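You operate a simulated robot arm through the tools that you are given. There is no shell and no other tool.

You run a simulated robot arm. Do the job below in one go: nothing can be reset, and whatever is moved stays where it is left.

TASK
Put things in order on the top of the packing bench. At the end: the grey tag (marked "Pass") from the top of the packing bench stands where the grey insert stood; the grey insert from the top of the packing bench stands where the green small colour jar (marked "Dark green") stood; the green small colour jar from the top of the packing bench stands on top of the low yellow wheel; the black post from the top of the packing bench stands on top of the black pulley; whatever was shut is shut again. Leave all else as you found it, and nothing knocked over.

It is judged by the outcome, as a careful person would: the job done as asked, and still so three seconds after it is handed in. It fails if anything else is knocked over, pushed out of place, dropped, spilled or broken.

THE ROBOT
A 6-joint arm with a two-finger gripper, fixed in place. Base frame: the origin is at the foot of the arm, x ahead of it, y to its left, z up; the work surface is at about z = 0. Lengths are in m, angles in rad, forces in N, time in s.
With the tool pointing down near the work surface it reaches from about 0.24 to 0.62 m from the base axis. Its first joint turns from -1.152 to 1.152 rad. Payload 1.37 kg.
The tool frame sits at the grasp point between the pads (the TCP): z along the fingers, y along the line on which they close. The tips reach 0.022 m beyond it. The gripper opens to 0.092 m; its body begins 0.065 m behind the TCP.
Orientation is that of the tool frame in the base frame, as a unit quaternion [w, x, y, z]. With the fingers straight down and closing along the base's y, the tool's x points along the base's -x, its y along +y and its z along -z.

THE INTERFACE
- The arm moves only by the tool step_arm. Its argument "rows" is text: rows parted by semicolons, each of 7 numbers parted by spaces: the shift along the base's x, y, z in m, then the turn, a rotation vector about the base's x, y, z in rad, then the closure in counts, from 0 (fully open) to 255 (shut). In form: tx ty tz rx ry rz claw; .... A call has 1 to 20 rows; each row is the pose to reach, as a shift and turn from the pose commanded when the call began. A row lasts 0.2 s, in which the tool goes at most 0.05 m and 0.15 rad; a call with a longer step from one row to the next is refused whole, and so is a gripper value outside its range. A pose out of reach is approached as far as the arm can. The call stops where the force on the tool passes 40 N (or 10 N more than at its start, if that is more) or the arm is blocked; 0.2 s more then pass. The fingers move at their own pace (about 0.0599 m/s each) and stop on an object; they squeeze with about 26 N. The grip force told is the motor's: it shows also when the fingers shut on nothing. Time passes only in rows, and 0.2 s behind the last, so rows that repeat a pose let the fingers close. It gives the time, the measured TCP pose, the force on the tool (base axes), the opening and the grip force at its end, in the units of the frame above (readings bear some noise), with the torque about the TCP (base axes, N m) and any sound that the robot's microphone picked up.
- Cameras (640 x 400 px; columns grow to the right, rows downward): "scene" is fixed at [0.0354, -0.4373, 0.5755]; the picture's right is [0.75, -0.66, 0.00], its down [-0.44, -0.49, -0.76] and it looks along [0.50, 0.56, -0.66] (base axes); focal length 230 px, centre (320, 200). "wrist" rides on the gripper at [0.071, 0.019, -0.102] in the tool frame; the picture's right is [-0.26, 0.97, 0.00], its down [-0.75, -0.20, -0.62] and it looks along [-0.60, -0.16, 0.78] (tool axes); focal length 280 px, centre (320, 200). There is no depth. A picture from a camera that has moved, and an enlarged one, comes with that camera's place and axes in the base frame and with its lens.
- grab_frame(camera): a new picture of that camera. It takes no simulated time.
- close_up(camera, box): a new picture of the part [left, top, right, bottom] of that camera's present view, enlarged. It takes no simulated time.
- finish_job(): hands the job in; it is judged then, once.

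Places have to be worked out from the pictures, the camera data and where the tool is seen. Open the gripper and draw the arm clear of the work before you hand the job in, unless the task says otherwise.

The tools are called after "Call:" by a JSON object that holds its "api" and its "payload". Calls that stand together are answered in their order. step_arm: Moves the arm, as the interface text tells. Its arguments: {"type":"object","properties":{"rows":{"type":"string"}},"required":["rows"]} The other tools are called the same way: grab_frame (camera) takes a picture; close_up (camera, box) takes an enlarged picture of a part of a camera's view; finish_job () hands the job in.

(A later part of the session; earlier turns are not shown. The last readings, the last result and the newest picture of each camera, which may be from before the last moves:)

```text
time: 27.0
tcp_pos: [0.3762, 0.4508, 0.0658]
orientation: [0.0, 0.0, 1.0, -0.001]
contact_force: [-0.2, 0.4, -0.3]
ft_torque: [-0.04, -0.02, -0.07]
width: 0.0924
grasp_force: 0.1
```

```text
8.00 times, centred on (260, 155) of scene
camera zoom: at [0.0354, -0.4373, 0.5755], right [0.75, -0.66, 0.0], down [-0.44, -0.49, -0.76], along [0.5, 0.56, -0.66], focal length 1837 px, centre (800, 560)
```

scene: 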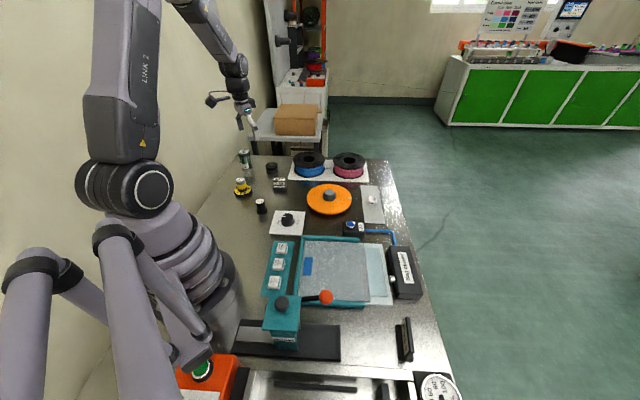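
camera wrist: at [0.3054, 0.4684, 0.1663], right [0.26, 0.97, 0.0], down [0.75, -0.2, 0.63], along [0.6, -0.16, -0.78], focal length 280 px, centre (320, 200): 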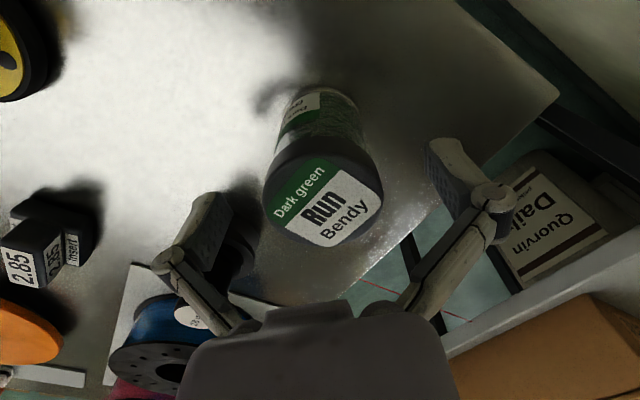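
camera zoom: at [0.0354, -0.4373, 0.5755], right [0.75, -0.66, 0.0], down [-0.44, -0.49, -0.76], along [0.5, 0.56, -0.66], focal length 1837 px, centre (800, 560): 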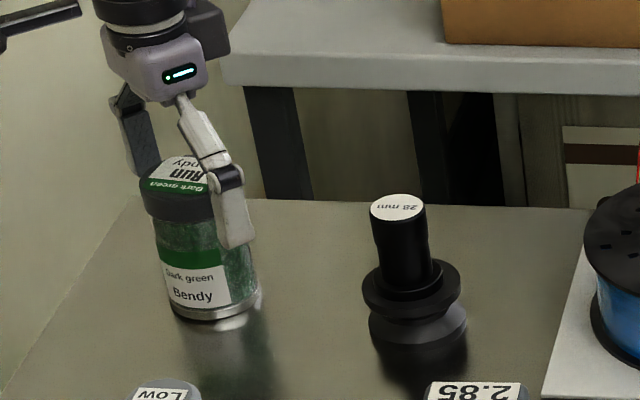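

The jar is still upright and centered under the gripper. I now close at this height (TCP about 0.064) so the pads grip the lid.

Call:
{"api": "step_arm", "payload": {"rows": "0 0 0 0 0 0 30; 0 0 0 0 0 0 60; 0 0 0 0 0 0 90; 0 0 0 0 0 0 110; 0 0 0 0 0 0 130; 0 0 0 0 0 0 180; 0 0 0 0 0 0 220; 0 0 0 0 0 0 255; 0 0 0 0 0 0 255"}}

Call:
{"api": "grab_frame", "payload": {"camera": "wrist"}}

Call:
{"api": "close_up", "payload": {"camera": "scene", "box": [220, 130, 300, 180]}}

```text
time: 29.0
tcp_pos: [0.3764, 0.4504, 0.0653]
orientation: [0.0, -0.001, 1.0, 0.001]
contact_force: [0.7, -0.6, 2.4]
ft_torque: [-0.01, 0.02, 0.0]
width: 0.0497
grasp_force: 25.9
```

```text
taken
camera wrist: at [0.3054, 0.4685, 0.1662], right [0.26, 0.97, 0.0], down [0.75, -0.2, 0.63], along [0.6, -0.16, -0.78], focal length 280 px, centre (320, 200)
```

wrist: 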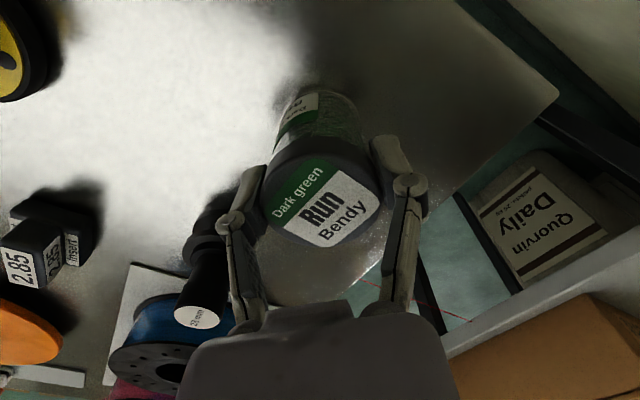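

```text
8.00 times, centred on (260, 155) of scene
camera zoom: at [0.0354, -0.4373, 0.5755], right [0.75, -0.66, 0.0], down [-0.44, -0.49, -0.76], along [0.5, 0.56, -0.66], focal length 1837 px, centre (800, 560)
```

zoom: 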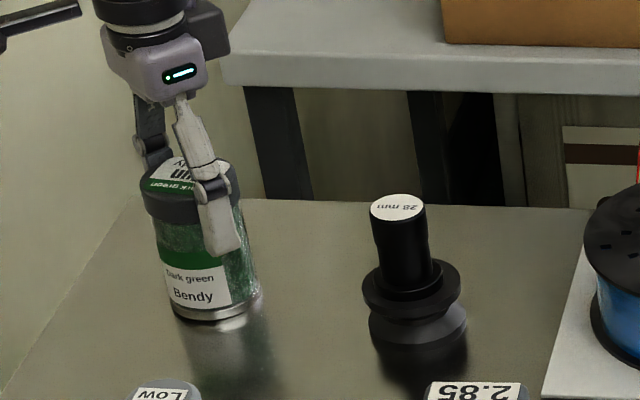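

The lid is gripped firmly at 49.7 mm. I lift the jar and move to a spot beside the yellow wheel, where the wheel is visible next to the held jar.

Call:
{"api": "step_arm", "payload": {"rows": "0 0 0.008 0 0 0 255; 0 0 0.025 0 0 0 255; 0 0 0.055 0 0 0 255; 0 0 0.09 0 0 0 255; 0 0 0.13 0 0 0 255; 0 0 0.16 0 0 0 255; -0.02 -0.013 0.176 0 0 0 255; -0.045 -0.028 0.176 0 0 0 255; -0.07 -0.045 0.176 0 0 0 255; -0.09 -0.058 0.176 0 0 0 255; -0.1014 -0.0644 0.176 0 0 0 255; -0.1014 -0.0644 0.176 0 0 0 255; -0.1014 -0.0644 0.176 0 0 0 255"}}

Call:
{"api": "grab_frame", "payload": {"camera": "wrist"}}

Call:
{"api": "close_up", "payload": {"camera": "scene", "box": [210, 100, 306, 220]}}

```text
time: 31.8
tcp_pos: [0.2747, 0.3847, 0.2408]
orientation: [0.001, 0.0, 1.0, 0.0]
contact_force: [0.4, 0.2, -2.3]
ft_torque: [-0.05, 0.0, 0.01]
width: 0.0501
grasp_force: 26.3
```

```text
taken
camera wrist: at [0.2029, 0.4024, 0.3417], right [0.26, 0.97, 0.0], down [0.75, -0.2, 0.63], along [0.6, -0.16, -0.78], focal length 280 px, centre (320, 200)
```

wrist: 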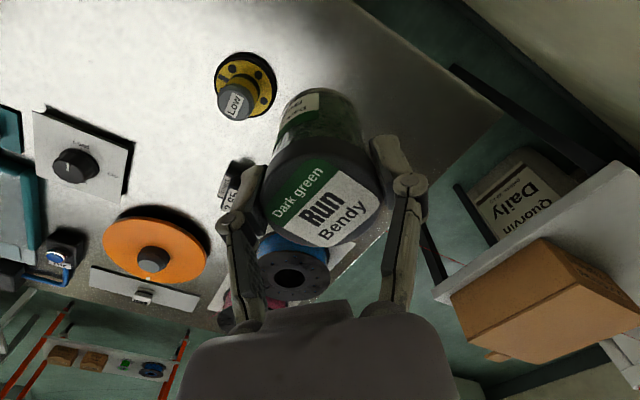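

```text
3.33 times, centred on (258, 160) of scene
camera zoom: at [0.0354, -0.4373, 0.5755], right [0.75, -0.66, 0.0], down [-0.44, -0.49, -0.76], along [0.5, 0.56, -0.66], focal length 766 px, centre (527, 333)
```

zoom: 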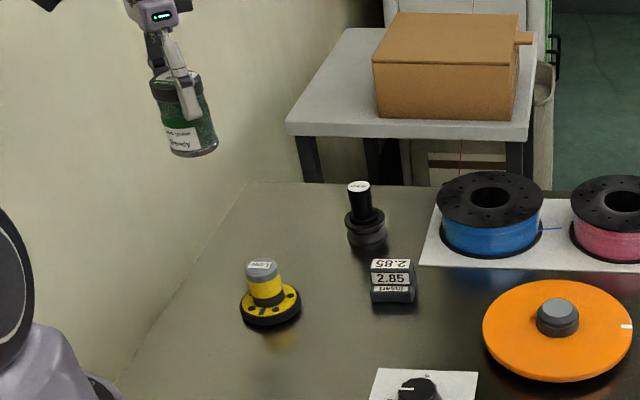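

I zoom on the wheel to triangulate its hub top.

Call:
{"api": "close_up", "payload": {"camera": "wrist", "box": [196, 40, 292, 130]}}

Call:
{"api": "close_up", "payload": {"camera": "scene", "box": [226, 170, 266, 202]}}

```text
4.44 times, centred on (244, 85) of wrist
camera zoom: at [0.2029, 0.4024, 0.3417], right [0.26, 0.97, 0.0], down [0.75, -0.2, 0.63], along [0.6, -0.16, -0.78], focal length 1246 px, centre (658, 711)
```

zoom: 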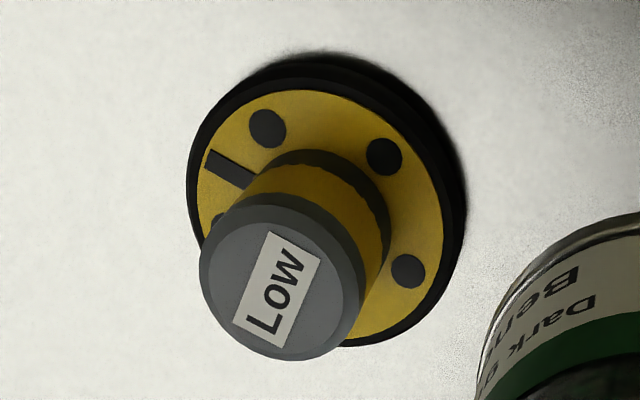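

```text
12.50 times, centred on (246, 186) of scene
camera zoom: at [0.0354, -0.4373, 0.5755], right [0.75, -0.66, 0.0], down [-0.44, -0.49, -0.76], along [0.5, 0.56, -0.66], focal length 2871 px, centre (1245, 375)
```

zoom: 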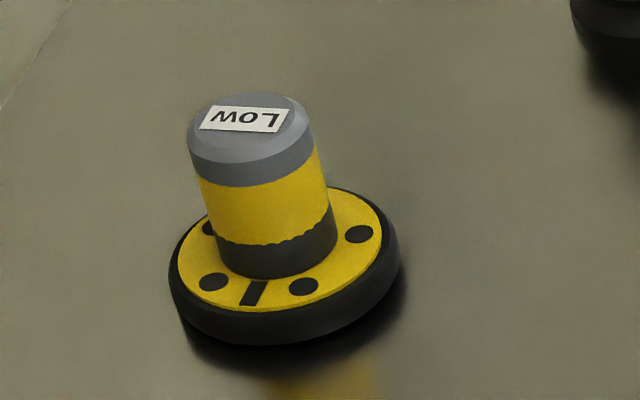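

Combining the views, the wheel's axis is at about (0.2795, 0.292) and its hub top at about z = 0.062. I bring the jar over it and lower until its base is about 1.5 cm above the hub, then check.

Call:
{"api": "step_arm", "payload": {"rows": "0.001 -0.023 0 0 0 0 255; 0.002 -0.046 0 0 0 0 255; 0.004 -0.069 0 0 0 0 255; 0.0052 -0.085 0 0 0 0 255; 0.0052 -0.092 0 0 0 0 255; 0.0052 -0.092 -0.03 0 0 0 255; 0.0052 -0.092 -0.06 0 0 0 255; 0.0052 -0.092 -0.085 0 0 0 255; 0.0052 -0.092 -0.095 0 0 0 255; 0.0052 -0.092 -0.095 0 0 0 255"}}

Call:
{"api": "grab_frame", "payload": {"camera": "wrist"}}

Call:
{"api": "close_up", "payload": {"camera": "wrist", "box": [240, 20, 400, 120]}}

Call:
{"api": "close_up", "payload": {"camera": "scene", "box": [222, 160, 270, 200]}}

```text
time: 34.0
tcp_pos: [0.2807, 0.292, 0.1452]
orientation: [0.002, 0.0, 1.0, 0.0]
contact_force: [-0.4, 0.2, -0.7]
ft_torque: [0.03, 0.0, -0.01]
width: 0.0499
grasp_force: 26.2
```

```text
taken
camera wrist: at [0.2089, 0.3114, 0.2466], right [0.26, 0.97, 0.0], down [0.75, -0.2, 0.63], along [0.6, -0.16, -0.78], focal length 280 px, centre (320, 200)
```

wrist: 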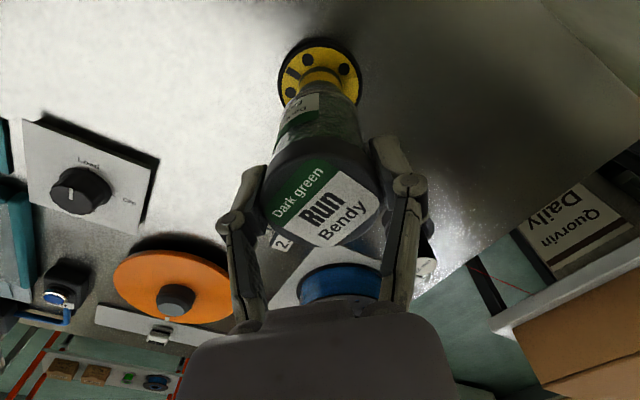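

```text
4.00 times, centred on (320, 70) of wrist
camera zoom: at [0.2089, 0.3114, 0.2466], right [0.26, 0.97, 0.0], down [0.75, -0.2, 0.63], along [0.6, -0.16, -0.78], focal length 1122 px, centre (320, 720)
```

zoom: 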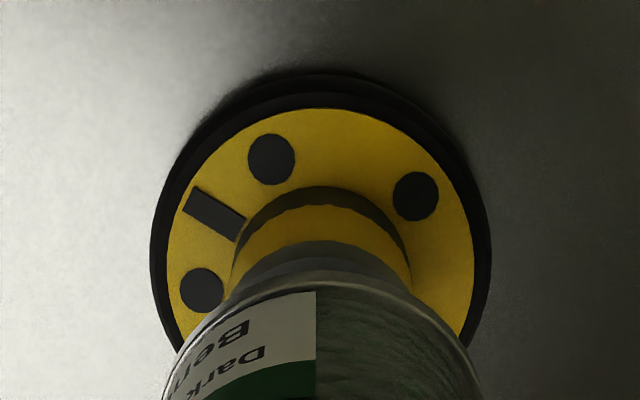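

```text
10.00 times, centred on (246, 180) of scene
camera zoom: at [0.0354, -0.4373, 0.5755], right [0.75, -0.66, 0.0], down [-0.44, -0.49, -0.76], along [0.5, 0.56, -0.66], focal length 2297 px, centre (1060, 400)
```

zoom: 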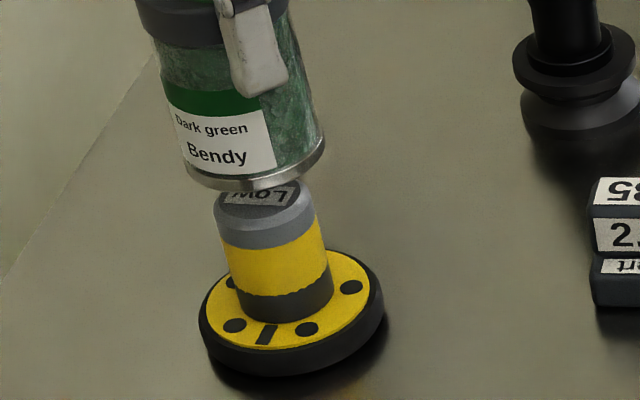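

Lateral alignment is good, with the jar about 1–2 mm forward of the hub axis. I nudge it back and lower most of the remaining gap.

Call:
{"api": "step_arm", "payload": {"rows": "-0.0015 0.0004 -0.003 0 0 0 255; -0.0015 0.0004 -0.006 0 0 0 255; -0.0015 0.0004 -0.009 0 0 0 255; -0.0015 0.0004 -0.012 0 0 0 255; -0.0015 0.0004 -0.012 0 0 0 255"}}

Call:
{"api": "close_up", "payload": {"camera": "scene", "box": [230, 166, 262, 186]}}

Call:
{"api": "close_up", "payload": {"camera": "wrist", "box": [240, 20, 400, 120]}}

```text
time: 35.2
tcp_pos: [0.279, 0.2948, 0.1322]
orientation: [0.002, 0.0, 1.0, 0.002]
contact_force: [0.6, 0.0, -2.1]
ft_torque: [0.01, 0.01, -0.01]
width: 0.0499
grasp_force: 26.1
```

```text
16.00 times, centred on (246, 176) of scene
camera zoom: at [0.0354, -0.4373, 0.5755], right [0.75, -0.66, 0.0], down [-0.44, -0.49, -0.76], along [0.5, 0.56, -0.66], focal length 3674 px, centre (1504, 584)
```

zoom: 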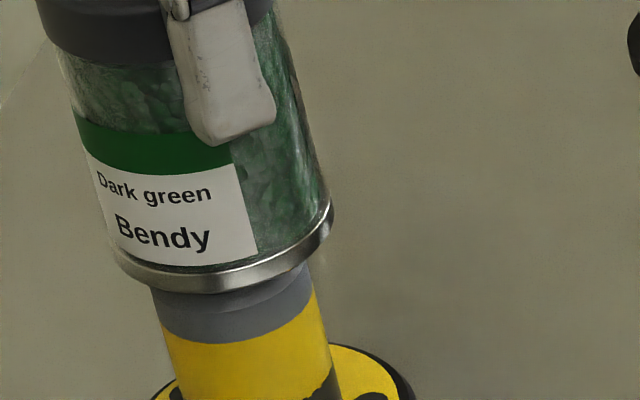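

```text
4.00 times, centred on (320, 70) of wrist
camera zoom: at [0.2082, 0.3125, 0.2345], right [0.26, 0.97, 0.0], down [0.75, -0.2, 0.63], along [0.6, -0.16, -0.78], focal length 1122 px, centre (320, 720)
```

zoom: 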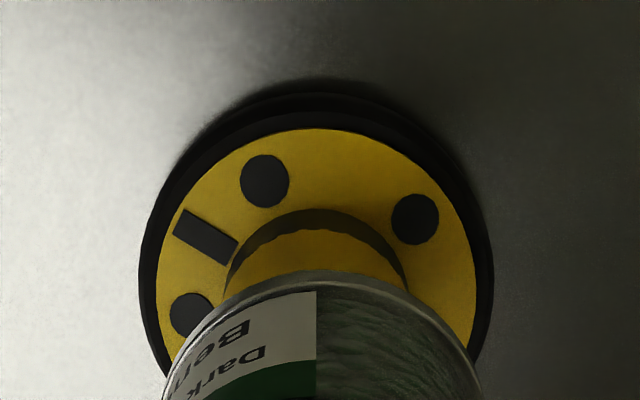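

It looks concentric in both views. I lower in small steps and watch for contact.

Call:
{"api": "step_arm", "payload": {"rows": "0 0 -0.001 0 0 0 255; 0 0 -0.002 0 0 0 255; 0 0 -0.003 0 0 0 255; 0 0 -0.003 0 0 0 255"}}

```text
time: 36.2
tcp_pos: [0.2796, 0.2931, 0.1301]
orientation: [0.001, -0.001, 1.0, 0.0]
contact_force: [0.0, 0.3, -1.5]
ft_torque: [-0.02, -0.01, 0.01]
width: 0.0495
grasp_force: 26.2
```

No contact yet, so I continue down.

Call:
{"api": "step_arm", "payload": {"rows": "0 0 -0.001 0 0 0 255; 0 0 -0.002 0 0 0 255; 0 0 -0.002 0 0 0 255"}}

Call:
{"api": "close_up", "payload": {"camera": "scene", "box": [230, 166, 262, 186]}}

```text
time: 37.0
tcp_pos: [0.2796, 0.2945, 0.1298]
orientation: [0.001, 0.0, 1.0, 0.0]
contact_force: [-0.9, 0.8, -1.6]
ft_torque: [0.02, -0.03, 0.02]
width: 0.0496
grasp_force: 26.3
```

```text
16.00 times, centred on (246, 176) of scene
camera zoom: at [0.0354, -0.4373, 0.5755], right [0.75, -0.66, 0.0], down [-0.44, -0.49, -0.76], along [0.5, 0.56, -0.66], focal length 3674 px, centre (1504, 584)
```

zoom: 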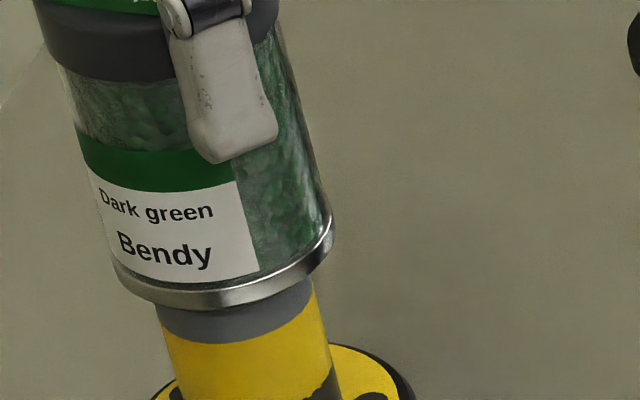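

Still hanging free. I keep lowering 1 mm at a time.

Call:
{"api": "step_arm", "payload": {"rows": "0 0 -0.0005 0 0 0 255; 0 0 -0.001 0 0 0 255; 0 0 -0.001 0 0 0 255"}}

```text
time: 37.8
tcp_pos: [0.2776, 0.2936, 0.1276]
orientation: [0.002, 0.0, 1.0, 0.0]
contact_force: [0.6, 0.2, -1.5]
ft_torque: [0.0, 0.04, 0.02]
width: 0.0493
grasp_force: 25.7
```

Still no reaction, so I continue.

Call:
{"api": "step_arm", "payload": {"rows": "0 0 -0.0005 0 0 0 255; 0 0 -0.001 0 0 0 255; 0 0 -0.001 0 0 0 255"}}

Call:
{"api": "close_up", "payload": {"camera": "scene", "box": [230, 166, 262, 186]}}

```text
time: 38.6
tcp_pos: [0.2796, 0.2947, 0.1269]
orientation: [0.001, 0.0, 1.0, 0.001]
contact_force: [-0.8, -3.8, 16.4]
ft_torque: [-0.16, -0.01, 0.03]
width: 0.0497
grasp_force: 25.4
```

```text
16.00 times, centred on (246, 176) of scene
camera zoom: at [0.0353, -0.4374, 0.5754], right [0.75, -0.66, 0.0], down [-0.44, -0.49, -0.76], along [0.5, 0.56, -0.66], focal length 3674 px, centre (1504, 584)
```

zoom: 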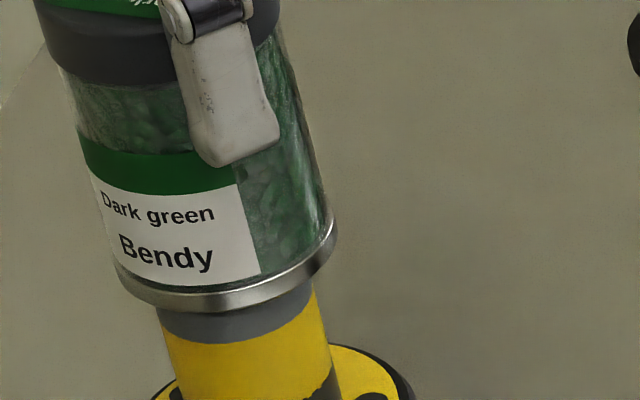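

Contact is made at 16 N. I back off about 0.6 mm to relieve the pressing force before releasing.

Call:
{"api": "step_arm", "payload": {"rows": "0 0 0.0006 0 0 0 255; 0 0 0.0006 0 0 0 255"}}

```text
time: 39.2
tcp_pos: [0.2779, 0.2944, 0.1275]
orientation: [0.002, 0.0, 1.0, 0.001]
contact_force: [2.4, -0.6, 7.3]
ft_torque: [0.13, -0.15, -0.02]
width: 0.0493
grasp_force: 25.9
```

There is 7 N left, so I relieve another 0.4 mm.

Call:
{"api": "step_arm", "payload": {"rows": "0 0 0.0004 0 0 0 255; 0 0 0.0004 0 0 0 255"}}

Call:
{"api": "close_up", "payload": {"camera": "wrist", "box": [240, 20, 400, 120]}}

```text
time: 39.8
tcp_pos: [0.2773, 0.2942, 0.1275]
orientation: [0.0, -0.001, 1.0, -0.001]
contact_force: [-0.5, 0.7, 0.0]
ft_torque: [0.09, -0.03, -0.04]
width: 0.0496
grasp_force: 26.0
```

```text
4.00 times, centred on (320, 70) of wrist
camera zoom: at [0.2068, 0.3121, 0.2293], right [0.26, 0.97, 0.0], down [0.75, -0.2, 0.63], along [0.6, -0.16, -0.78], focal length 1122 px, centre (320, 720)
```

zoom: 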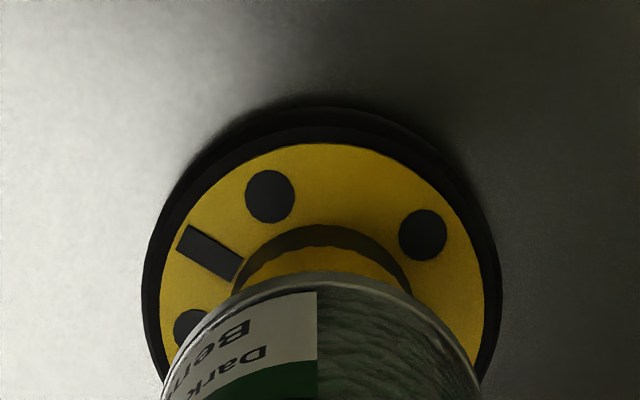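

The force is near zero, so the jar rests on the hub. I open gently, checking that it stays stable before retreating.

Call:
{"api": "step_arm", "payload": {"rows": "0 0 0 0 0 0 115; 0 0 0 0 0 0 100; 0 0 0 0 0 0 80; 0 0 0 0 0 0 50; 0 0 0 0 0 0 20; 0 0 0 0 0 0 0; 0 0 0 0 0 0 0; 0 0 0 0 0 0 0"}}

Call:
{"api": "close_up", "payload": {"camera": "scene", "box": [222, 150, 286, 200]}}

Call:
{"api": "grab_frame", "payload": {"camera": "wrist"}}

```text
time: 41.6
tcp_pos: [0.2777, 0.2946, 0.1281]
orientation: [0.001, 0.001, 1.0, -0.001]
contact_force: [-0.2, 0.2, -0.2]
ft_torque: [0.04, 0.02, -0.02]
width: 0.0919
grasp_force: 0.0
```

```text
8.00 times, centred on (254, 175) of scene
camera zoom: at [0.0354, -0.4373, 0.5755], right [0.75, -0.66, 0.0], down [-0.44, -0.49, -0.76], along [0.5, 0.56, -0.66], focal length 1837 px, centre (848, 400)
```

zoom: 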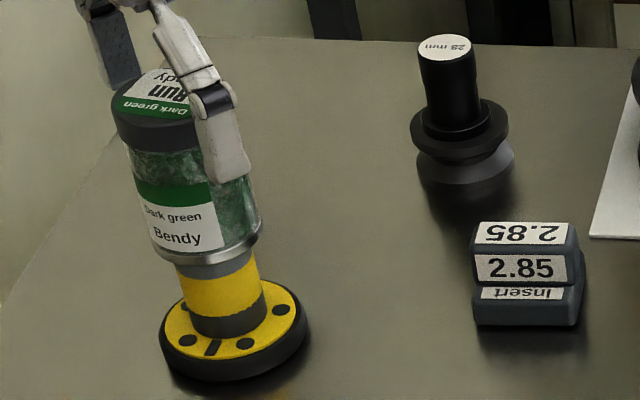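

```text
taken
camera wrist: at [0.2071, 0.3122, 0.2296], right [0.26, 0.97, 0.0], down [0.75, -0.2, 0.63], along [0.6, -0.16, -0.78], focal length 280 px, centre (320, 200)
```

wrist: 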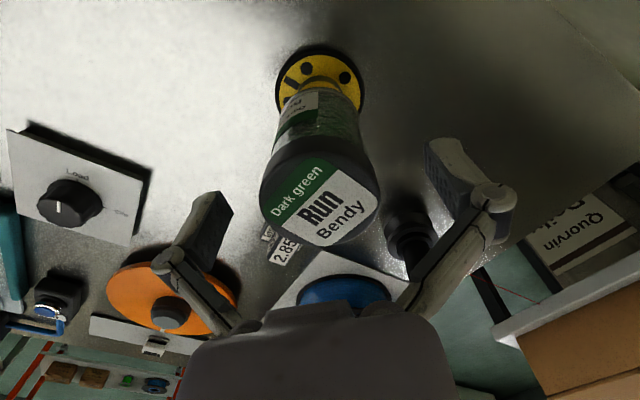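

The jar stands upright and centered on the yellow wheel. I go straight up, then over to the insert while turning the tool about -0.71 rad so the fingers close across its rib.

Call:
{"api": "step_arm", "payload": {"rows": "0 0 0.01 0 0 0 0; 0 0 0.04 0 0 0 0; 0 0 0.08 0 0 0 0; 0 0 0.12 0 0 0 0; 0.025 -0.014 0.12 0 0 -0.1424 0; 0.05 -0.028 0.12 0 0 -0.2848 0; 0.075 -0.042 0.11 0 0 -0.4272 0; 0.1 -0.056 0.09 0 0 -0.5696 0; 0.1253 -0.0694 0.073 0 0 -0.712 0; 0.1253 -0.0694 0.073 0 0 -0.712 0; 0.1253 -0.0694 0.073 0 0 -0.712 0"}}

Call:
{"api": "grab_frame", "payload": {"camera": "wrist"}}

Call:
{"api": "close_up", "payload": {"camera": "wrist", "box": [256, 40, 384, 120]}}

Call:
{"api": "grab_frame", "payload": {"camera": "scene"}}

```text
time: 44.0
tcp_pos: [0.4046, 0.2234, 0.1997]
orientation: [0.001, 0.348, 0.938, 0.0]
contact_force: [-0.2, 0.1, 0.2]
ft_torque: [-0.01, 0.02, 0.0]
width: 0.092
grasp_force: 0.0
```

```text
taken
camera wrist: at [0.3626, 0.2841, 0.3019], right [0.83, 0.56, 0.0], down [0.44, -0.65, 0.63], along [0.35, -0.52, -0.78], focal length 280 px, centre (320, 200)
```

wrist: 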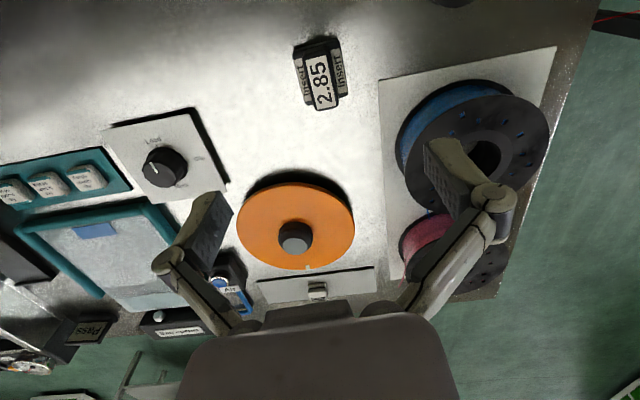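

```text
5.00 times, centred on (320, 80) of wrist
camera zoom: at [0.3626, 0.2841, 0.3019], right [0.83, 0.56, 0.0], down [0.44, -0.65, 0.63], along [0.35, -0.52, -0.78], focal length 1402 px, centre (320, 800)
```

zoom: 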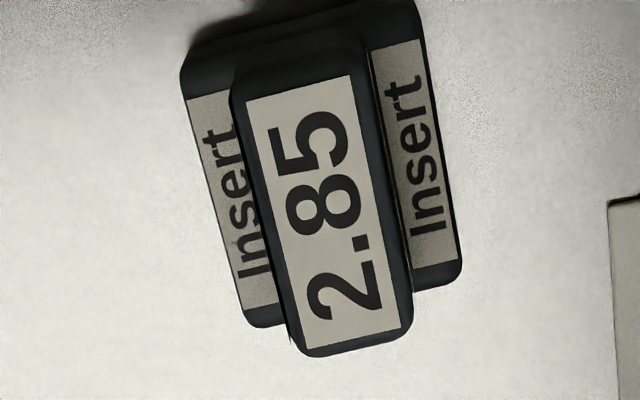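

```text
taken
```

scene: 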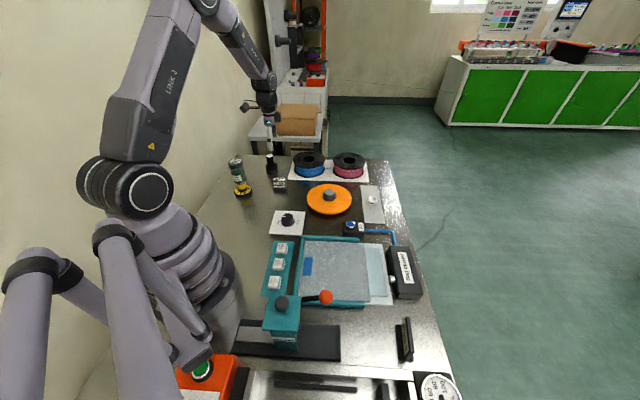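

The yaw matches the insert to within half a degree, and its center is about 2 mm from the tool axis, near (0.406, 0.2225). I descend so the fingertips stay just above its base step and close on the rib.

Call:
{"api": "step_arm", "payload": {"rows": "0.002 -0.001 -0.03 0 0 0 60; 0.002 -0.001 -0.065 0 0 0 100; 0.002 -0.001 -0.1 0 0 0 115; 0.002 -0.001 -0.13 0 0 0 115; 0.002 -0.001 -0.145 0 0 0 115; 0.002 -0.001 -0.145 0 0 0 115"}}

Call:
{"api": "grab_frame", "payload": {"camera": "wrist"}}

Call:
{"api": "close_up", "payload": {"camera": "scene", "box": [256, 160, 304, 200]}}

```text
time: 45.4
tcp_pos: [0.408, 0.2223, 0.0548]
orientation: [0.001, 0.349, 0.937, 0.0]
contact_force: [-0.3, 0.2, -0.3]
ft_torque: [-0.01, -0.02, -0.04]
width: 0.0499
grasp_force: 0.1
```

```text
taken
camera wrist: at [0.3654, 0.2828, 0.1564], right [0.83, 0.56, 0.0], down [0.44, -0.65, 0.63], along [0.35, -0.52, -0.78], focal length 280 px, centre (320, 200)
```

wrist: 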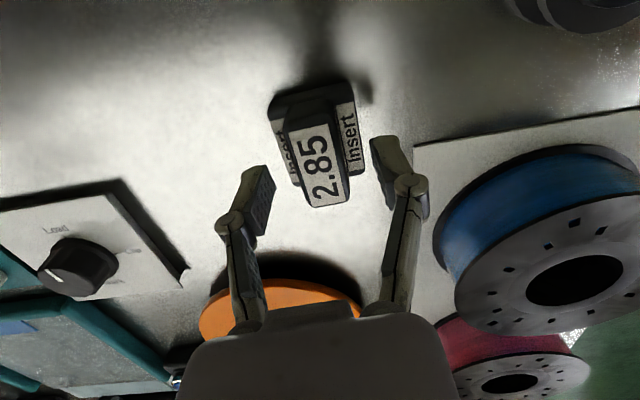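

```text
10.00 times, centred on (280, 180) of scene
camera zoom: at [0.0354, -0.4373, 0.5755], right [0.75, -0.66, 0.0], down [-0.44, -0.49, -0.76], along [0.5, 0.56, -0.66], focal length 2297 px, centre (720, 400)
```

zoom: 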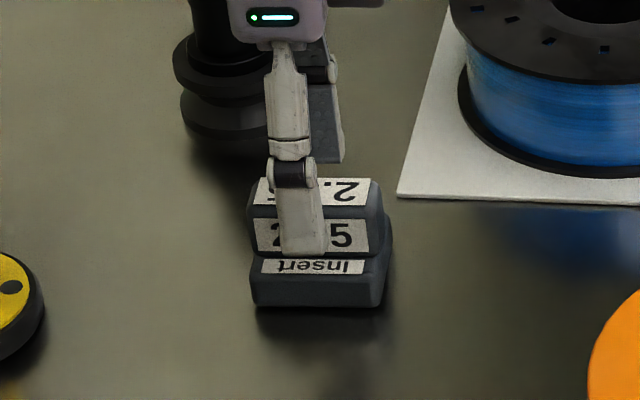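

It is well centered. I lower the last 15 mm, leaving the tips about 18 mm above the bench, and close on the rib.

Call:
{"api": "step_arm", "payload": {"rows": "0 0 -0.008 0 0 0 115; 0 0 -0.015 0 0 0 115; 0 0 -0.015 0 0 0 130; 0 0 -0.015 0 0 0 150; 0 0 -0.015 0 0 0 170; 0 0 -0.015 0 0 0 190; 0 0 -0.015 0 0 0 220; 0 0 -0.015 0 0 0 255; 0 0 -0.015 0 0 0 255; 0 0 -0.015 0 0 0 255"}}

Call:
{"api": "close_up", "payload": {"camera": "scene", "box": [256, 160, 304, 200]}}

Call:
{"api": "grab_frame", "payload": {"camera": "wrist"}}

```text
time: 47.6
tcp_pos: [0.4069, 0.2231, 0.0408]
orientation: [0.001, 0.348, 0.938, -0.001]
contact_force: [0.1, -0.3, 0.9]
ft_torque: [-0.02, 0.0, -0.03]
width: 0.023
grasp_force: 25.8
```

```text
10.00 times, centred on (280, 180) of scene
camera zoom: at [0.0354, -0.4373, 0.5755], right [0.75, -0.66, 0.0], down [-0.44, -0.49, -0.76], along [0.5, 0.56, -0.66], focal length 2297 px, centre (720, 400)
```

zoom: 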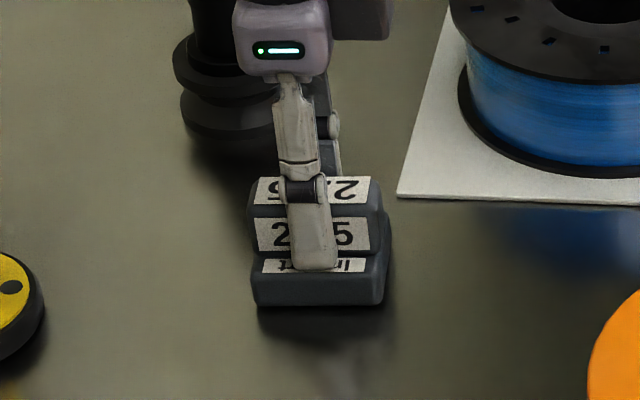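

```text
taken
camera wrist: at [0.3661, 0.2831, 0.142], right [0.83, 0.56, 0.0], down [0.44, -0.65, 0.63], along [0.35, -0.52, -0.78], focal length 280 px, centre (320, 200)
```

wrist: 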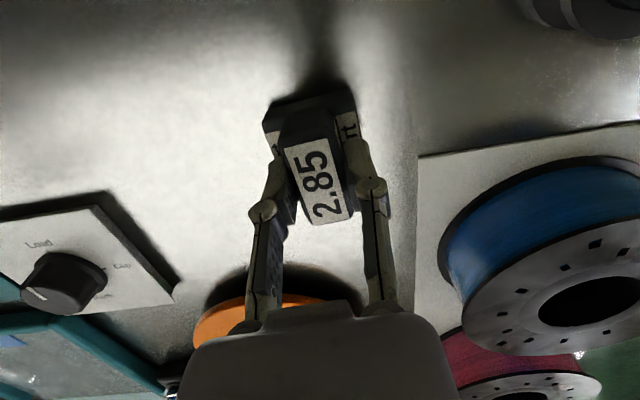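

The rib is gripped at 23 mm, with the insert centered on the TCP at about (0.407, 0.2223). I lift and carry it to where the jar stood, about (0.376, 0.449).

Call:
{"api": "step_arm", "payload": {"rows": "0 0 0.008 0 0 0 255; 0 0 0.03 0 0 0 255; 0 0 0.07 0 0 0 255; 0 0 0.115 0 0 0 255; 0 0 0.16 0 0 0 255; -0.005 0.035 0.16 0 0 0 255; -0.01 0.075 0.16 0 0 0 255; -0.015 0.115 0.16 0 0 0 255; -0.02 0.155 0.16 0 0 0 255; -0.025 0.19 0.16 0 0 0 255; -0.0302 0.2175 0.16 0 0 0 255; -0.0302 0.2266 0.16 0 0 0 255; -0.0302 0.2266 0.13 0 0 0 255; -0.0302 0.2266 0.09 0 0 0 255; -0.0302 0.2266 0.055 0 0 0 255; -0.0302 0.2266 0.03 0 0 0 255; -0.0302 0.2266 0.03 0 0 0 255"}}

Call:
{"api": "grab_frame", "payload": {"camera": "wrist"}}

Call:
{"api": "close_up", "payload": {"camera": "scene", "box": [220, 130, 300, 180]}}

```text
time: 51.2
tcp_pos: [0.3742, 0.4508, 0.0718]
orientation: [0.001, 0.349, 0.937, 0.0]
contact_force: [0.7, 0.2, -0.9]
ft_torque: [0.0, 0.02, -0.01]
width: 0.0233
grasp_force: 25.8
```

```text
taken
camera wrist: at [0.3334, 0.51, 0.1725], right [0.83, 0.56, 0.0], down [0.44, -0.65, 0.63], along [0.35, -0.52, -0.78], focal length 280 px, centre (320, 200)
```

wrist: 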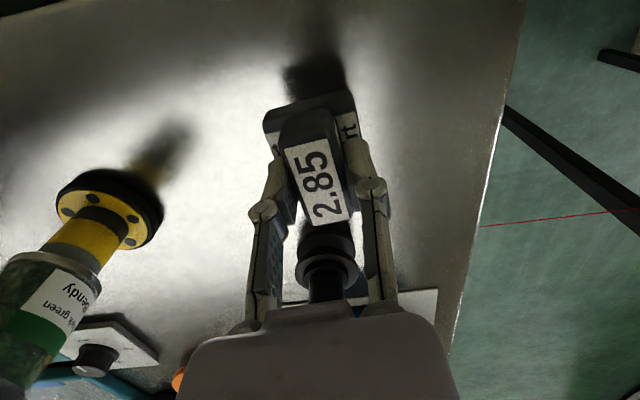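

```text
8.00 times, centred on (260, 155) of scene
camera zoom: at [0.0354, -0.4373, 0.5755], right [0.75, -0.66, 0.0], down [-0.44, -0.49, -0.76], along [0.5, 0.56, -0.66], focal length 1837 px, centre (800, 560)
```

zoom: 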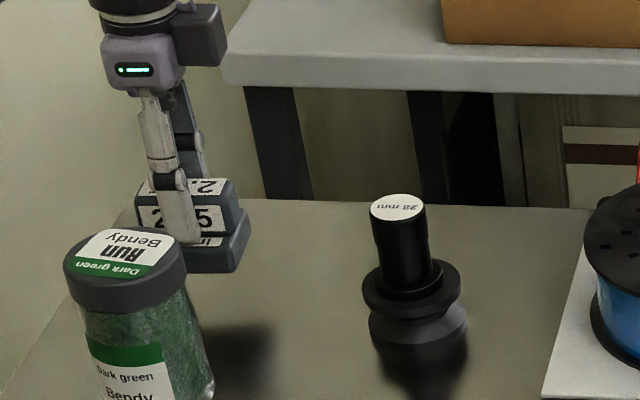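

It hovers at (0.3747, 0.4492), so I shift +1.3 mm in x and lower, going slowly over the last millimetres.

Call:
{"api": "step_arm", "payload": {"rows": "0.0013 0 -0.008 0 0 0 255; 0.0013 0 -0.016 0 0 0 255; 0.0013 0 -0.022 0 0 0 255; 0.0013 0 -0.026 0 0 0 255; 0.0013 0 -0.028 0 0 0 255; 0.0013 0 -0.028 0 0 0 255"}}

Call:
{"api": "close_up", "payload": {"camera": "scene", "box": [228, 145, 260, 175]}}

```text
time: 52.6
tcp_pos: [0.3775, 0.4485, 0.0432]
orientation: [0.001, 0.348, 0.937, -0.001]
contact_force: [0.3, 0.1, -0.9]
ft_torque: [0.02, -0.01, 0.01]
width: 0.0232
grasp_force: 26.1
```

```text
13.33 times, centred on (244, 160) of scene
camera zoom: at [0.0354, -0.4373, 0.5755], right [0.75, -0.66, 0.0], down [-0.44, -0.49, -0.76], along [0.5, 0.56, -0.66], focal length 3062 px, centre (1333, 733)
```

zoom: 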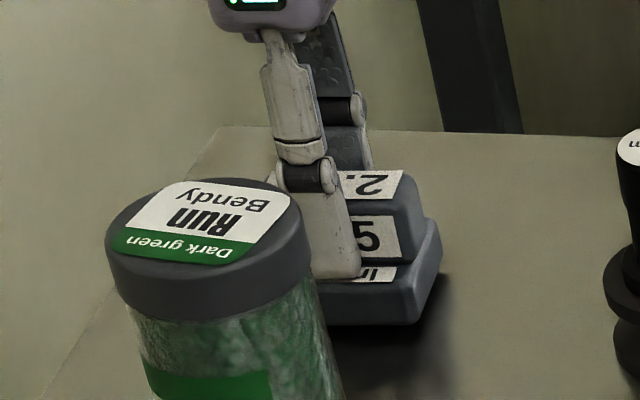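

There is still a gap of 1–2 mm, so I lower in half-millimetre steps.

Call:
{"api": "step_arm", "payload": {"rows": "0 0 -0.0005 0 0 0 255; 0 0 -0.001 0 0 0 255; 0 0 -0.0015 0 0 0 255; 0 0 -0.0015 0 0 0 255"}}

```text
time: 53.6
tcp_pos: [0.3779, 0.4495, 0.041]
orientation: [0.001, 0.348, 0.937, 0.0]
contact_force: [-0.4, -0.8, -0.7]
ft_torque: [0.03, -0.01, 0.02]
width: 0.0231
grasp_force: 25.7
```

Not yet in contact, so I continue.

Call:
{"api": "step_arm", "payload": {"rows": "0 0 -0.0005 0 0 0 255; 0 0 -0.001 0 0 0 255; 0 0 -0.001 0 0 0 255"}}

```text
time: 54.4
tcp_pos: [0.3775, 0.4503, 0.041]
orientation: [0.001, 0.349, 0.937, 0.0]
contact_force: [-0.8, -2.0, 2.8]
ft_torque: [0.01, -0.02, 0.01]
width: 0.0233
grasp_force: 26.3
```

The force has turned positive (+2.8 N), so the insert is on the bench. I release and lift straight up.

Call:
{"api": "step_arm", "payload": {"rows": "0 0 0 0 0 0 180; 0 0 0 0 0 0 160; 0 0 0 0 0 0 135; 0 0 0 0 0 0 115; 0 0 0 0 0 0 115; 0 0 0.005 0 0 0 115; 0 0 0.02 0 0 0 115; 0 0 0.05 0 0 0 115; 0 0 0.09 0 0 0 115; 0 0 0.13 0 0 0 115; 0 0 0.17 0 0 0 115; 0 0 0.21 0 0 0 115; 0 0 0.21 0 0 0 115"}}

Call:
{"api": "grab_frame", "payload": {"camera": "wrist"}}

Call:
{"api": "close_up", "payload": {"camera": "scene", "box": [220, 140, 300, 200]}}

```text
time: 57.2
tcp_pos: [0.3767, 0.4492, 0.2501]
orientation: [0.0, 0.35, 0.937, 0.0]
contact_force: [0.5, -0.8, 0.4]
ft_torque: [-0.03, -0.02, -0.02]
width: 0.0506
grasp_force: 0.0
```

```text
taken
camera wrist: at [0.3359, 0.5093, 0.3524], right [0.83, 0.56, 0.0], down [0.44, -0.65, 0.63], along [0.35, -0.52, -0.78], focal length 280 px, centre (320, 200)
```

wrist: 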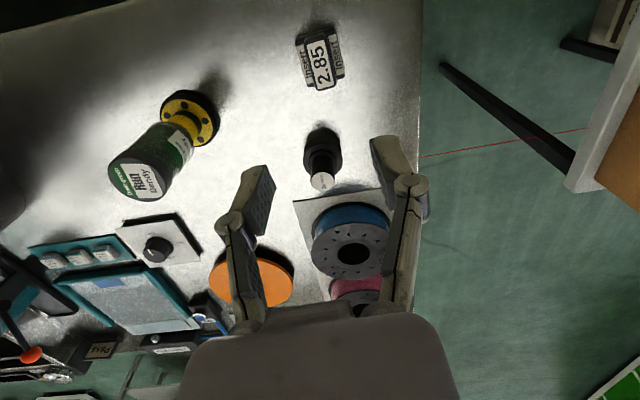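

```text
6.67 times, centred on (260, 170) of scene
camera zoom: at [0.0354, -0.4373, 0.5755], right [0.75, -0.66, 0.0], down [-0.44, -0.49, -0.76], along [0.5, 0.56, -0.66], focal length 1531 px, centre (720, 400)
```

zoom: 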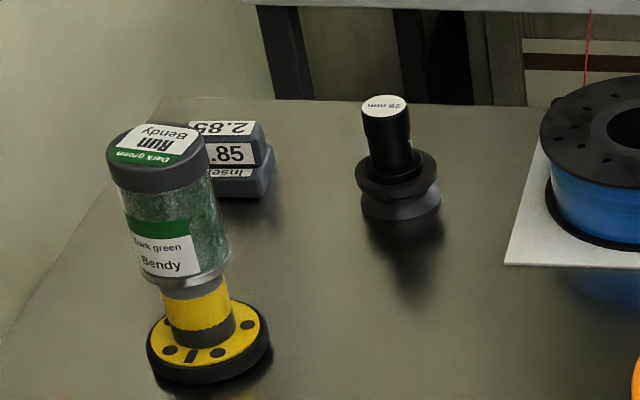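

The insert is in place, and the jar, post and wheel are all stable. Next I go high (z of about 0.33) and swing toward the tag side, turning the tool gradually.

Call:
{"api": "step_arm", "payload": {"rows": "0.004 -0.035 0.02 0 0 0.06 100; 0.008 -0.07 0.04 0 0 0.12 80; 0.012 -0.11 0.06 0 0 0.19 60; 0.018 -0.15 0.08 0 0 0.26 40; 0.024 -0.19 0.085 0 0 0.33 20; 0.03 -0.23 0.085 0 0 0.4 0; 0.035 -0.27 0.085 0 0 0.47 0; 0.038 -0.31 0.085 0 0 0.54 0; 0.04 -0.35 0.085 0 0 0.61 0; 0.04 -0.39 0.085 0 0 0.68 0; 0.04 -0.43 0.085 0 0 0.75 0; 0.035 -0.47 0.085 0 0 0.82 0; 0.03 -0.51 0.085 0 0 0.89 0; 0.03 -0.51 0.085 0 0 0.89 0"}}

Call:
{"api": "grab_frame", "payload": {"camera": "wrist"}}

Call:
{"api": "grab_frame", "payload": {"camera": "scene"}}

```text
time: 60.2
tcp_pos: [0.4073, -0.0597, 0.3341]
orientation: [0.001, -0.089, 0.996, 0.0]
contact_force: [0.4, 0.4, 0.2]
ft_torque: [-0.03, 0.0, -0.01]
width: 0.0921
grasp_force: 0.0
```

```text
taken
camera wrist: at [0.3332, -0.0542, 0.4362], right [0.09, 1.0, 0.0], down [0.78, -0.07, 0.63], along [0.62, -0.05, -0.78], focal length 280 px, centre (320, 200)
```

wrist: 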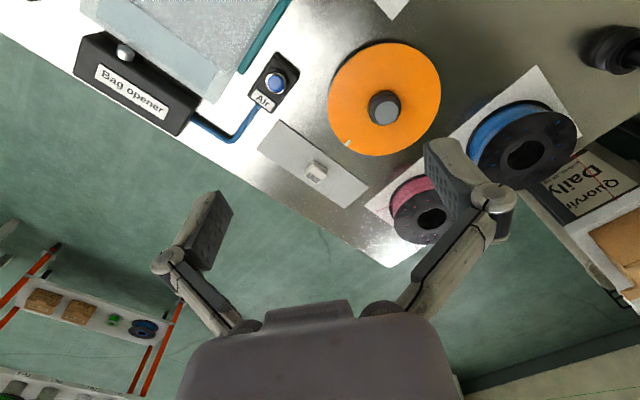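

```text
taken
```

scene: 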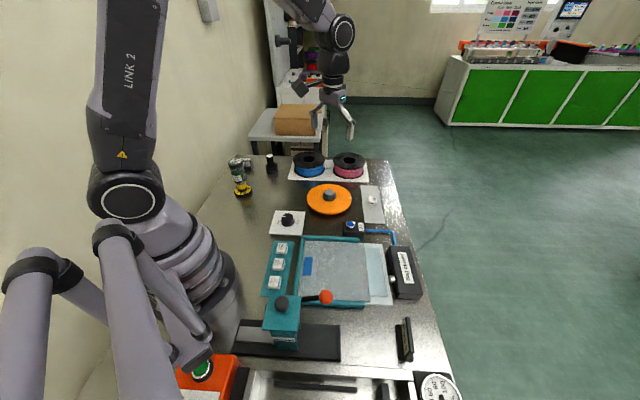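

Everything behind is undisturbed. I continue the swing to a hover above the tag at about (0.296, -0.428).

Call:
{"api": "step_arm", "payload": {"rows": "-0.008 -0.037 0 0 0 0.05 0; -0.017 -0.074 0 0 0 0.1 0; -0.027 -0.111 0 0 0 0.15 0; -0.038 -0.148 0 0 0 0.2 0; -0.049 -0.185 0 0 0 0.25 0; -0.061 -0.222 0 0 0 0.3 0; -0.073 -0.259 -0.01 0 0 0.35 0; -0.086 -0.296 -0.02 0 0 0.4 0; -0.099 -0.333 -0.03 0 0 0.45 0; -0.1116 -0.369 -0.04 0 0 0.5 0; -0.1116 -0.369 -0.06 0 0 0.503 0; -0.1116 -0.369 -0.08 0 0 0.503 0; -0.1116 -0.369 -0.08 0 0 0.503 0"}}

Call:
{"api": "grab_frame", "payload": {"camera": "wrist"}}

Call:
{"api": "grab_frame", "payload": {"camera": "scene"}}

```text
time: 63.0
tcp_pos: [0.2976, -0.4294, 0.2548]
orientation: [0.001, -0.334, 0.942, 0.0]
contact_force: [-0.8, 0.2, -0.6]
ft_torque: [0.01, 0.03, -0.02]
width: 0.0921
grasp_force: 0.0
```

```text
taken
camera wrist: at [0.2294, -0.4601, 0.3559], right [-0.4, 0.91, 0.0], down [0.71, 0.32, 0.63], along [0.57, 0.25, -0.78], focal length 280 px, centre (320, 200)
```

wrist: 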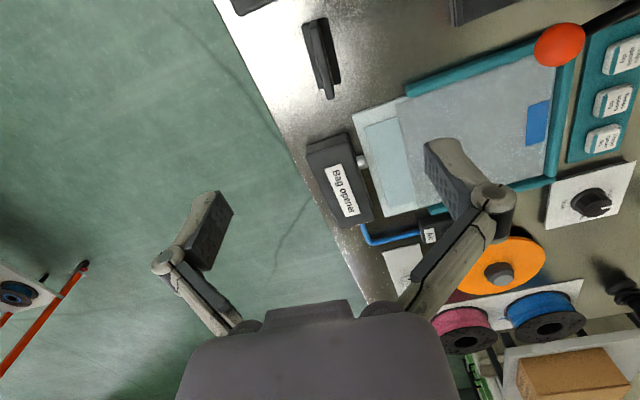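

```text
taken
```

scene: 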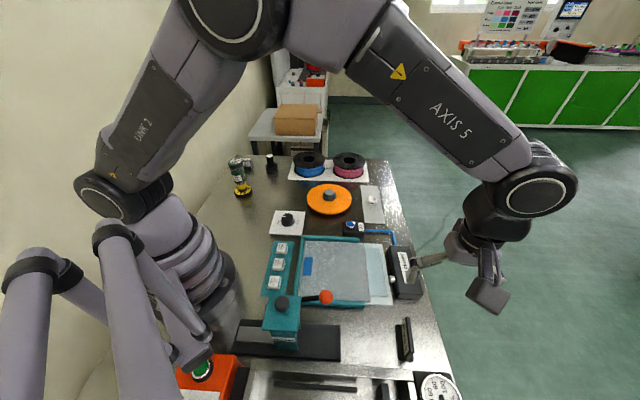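

Call:
{"api": "close_up", "payload": {"camera": "wrist", "box": [256, 10, 384, 110]}}

Call:
{"api": "close_up", "payload": {"camera": "scene", "box": [380, 305, 428, 370]}}

```text
4.00 times, centred on (320, 60) of wrist
camera zoom: at [0.2294, -0.4601, 0.3559], right [-0.4, 0.91, 0.0], down [0.71, 0.32, 0.63], along [0.57, 0.25, -0.78], focal length 1122 px, centre (320, 760)
```

zoom: 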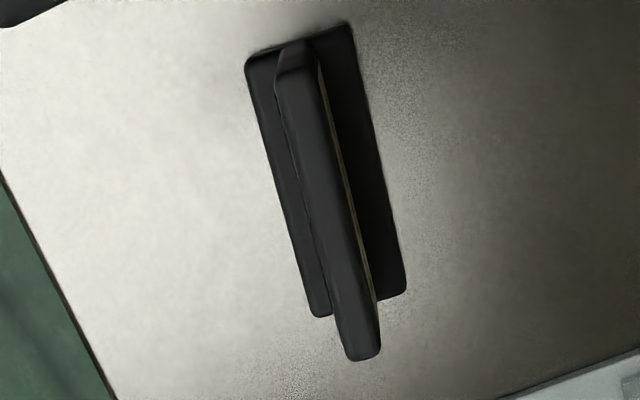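

```text
6.15 times, centred on (404, 338) of scene
camera zoom: at [0.0354, -0.4373, 0.5755], right [0.75, -0.66, 0.0], down [-0.44, -0.49, -0.76], along [0.5, 0.56, -0.66], focal length 1413 px, centre (-197, -646)
```

zoom: 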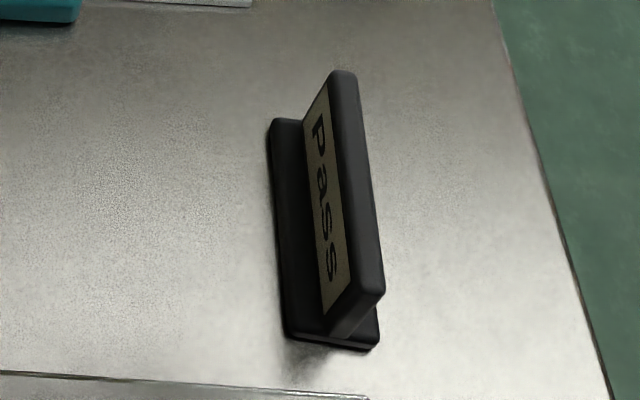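

The tag is aligned with the tool yaw, and its center lies about 6 mm off the tool axis, near (0.291, -0.429). I correct, pre-close and descend partway to verify.

Call:
{"api": "step_arm", "payload": {"rows": "-0.0058 0.0008 -0.03 0 0 0 50; -0.0058 0.0008 -0.07 0 0 0 100; -0.0058 0.0008 -0.11 0 0 0 115; -0.0058 0.0008 -0.145 0 0 0 115; -0.0058 0.0008 -0.17 0 0 0 115; -0.0058 0.0008 -0.17 0 0 0 115"}}

Call:
{"api": "grab_frame", "payload": {"camera": "wrist"}}

Call:
{"api": "close_up", "payload": {"camera": "scene", "box": [364, 280, 444, 370]}}

```text
time: 64.4
tcp_pos: [0.2905, -0.4291, 0.0834]
orientation: [0.0, -0.334, 0.942, 0.0]
contact_force: [-0.4, 0.1, 0.5]
ft_torque: [0.0, 0.0, 0.02]
width: 0.0508
grasp_force: 0.0
```

```text
taken
camera wrist: at [0.2222, -0.4603, 0.1845], right [-0.4, 0.91, 0.0], down [0.71, 0.32, 0.63], along [0.57, 0.25, -0.78], focal length 280 px, centre (320, 200)
```

wrist: 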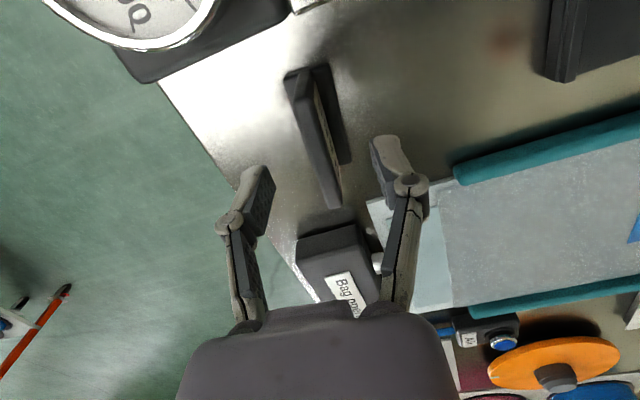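

```text
4.44 times, centred on (404, 325) of scene
camera zoom: at [0.0354, -0.4373, 0.5755], right [0.75, -0.66, 0.0], down [-0.44, -0.49, -0.76], along [0.5, 0.56, -0.66], focal length 1021 px, centre (-53, -356)
```

zoom: 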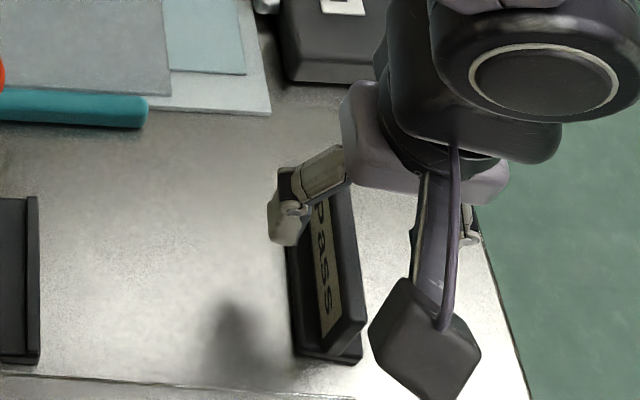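

I zoom in to check the plate's centering between the fingers before the last descent.

Call:
{"api": "close_up", "payload": {"camera": "wrist", "box": [230, 50, 390, 220]}}

```text
2.35 times, centred on (310, 135) of wrist
camera zoom: at [0.2222, -0.4603, 0.1845], right [-0.4, 0.91, 0.0], down [0.71, 0.32, 0.63], along [0.57, 0.25, -0.78], focal length 660 px, centre (344, 353)
```

zoom: 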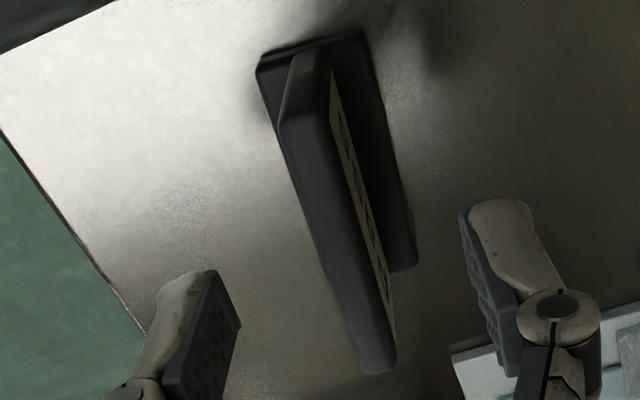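

The closer view puts the tag's center about 5 mm further along the plate direction, at about (0.2938, -0.428). I shift accordingly and descend more.

Call:
{"api": "step_arm", "payload": {"rows": "0.0049 0.0028 0 0 0 0 115; 0.0049 0.0028 -0.015 0 0 0 115; 0.0049 0.0028 -0.025 0 0 0 115; 0.0049 0.0028 -0.025 0 0 0 115"}}

Call:
{"api": "close_up", "payload": {"camera": "wrist", "box": [230, 70, 406, 240]}}

Call:
{"api": "close_up", "payload": {"camera": "scene", "box": [364, 290, 444, 370]}}

```text
time: 65.4
tcp_pos: [0.2973, -0.4274, 0.059]
orientation: [0.002, -0.334, 0.943, 0.0]
contact_force: [-0.8, 0.0, 0.6]
ft_torque: [0.0, -0.01, 0.02]
width: 0.0504
grasp_force: 0.0
```

```text
2.35 times, centred on (318, 155) of wrist
camera zoom: at [0.2289, -0.4565, 0.1604], right [-0.4, 0.91, 0.0], down [0.71, 0.32, 0.63], along [0.57, 0.25, -0.78], focal length 660 px, centre (325, 306)
```

zoom: 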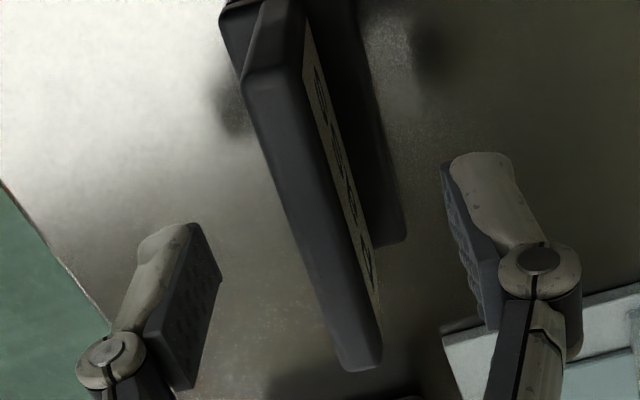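

```text
5.00 times, centred on (404, 330) of scene
camera zoom: at [0.0354, -0.4373, 0.5755], right [0.75, -0.66, 0.0], down [-0.44, -0.49, -0.76], along [0.5, 0.56, -0.66], focal length 1148 px, centre (-100, -450)
```

zoom: 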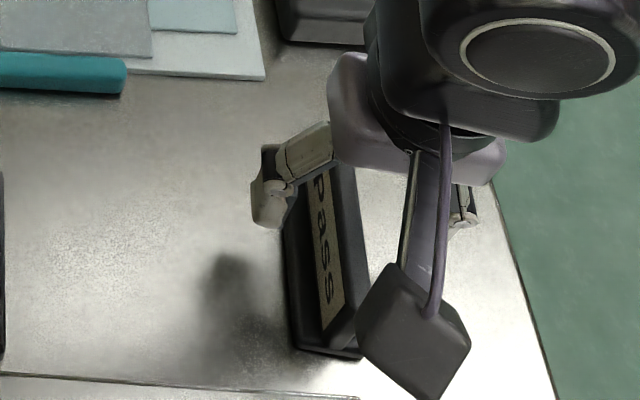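

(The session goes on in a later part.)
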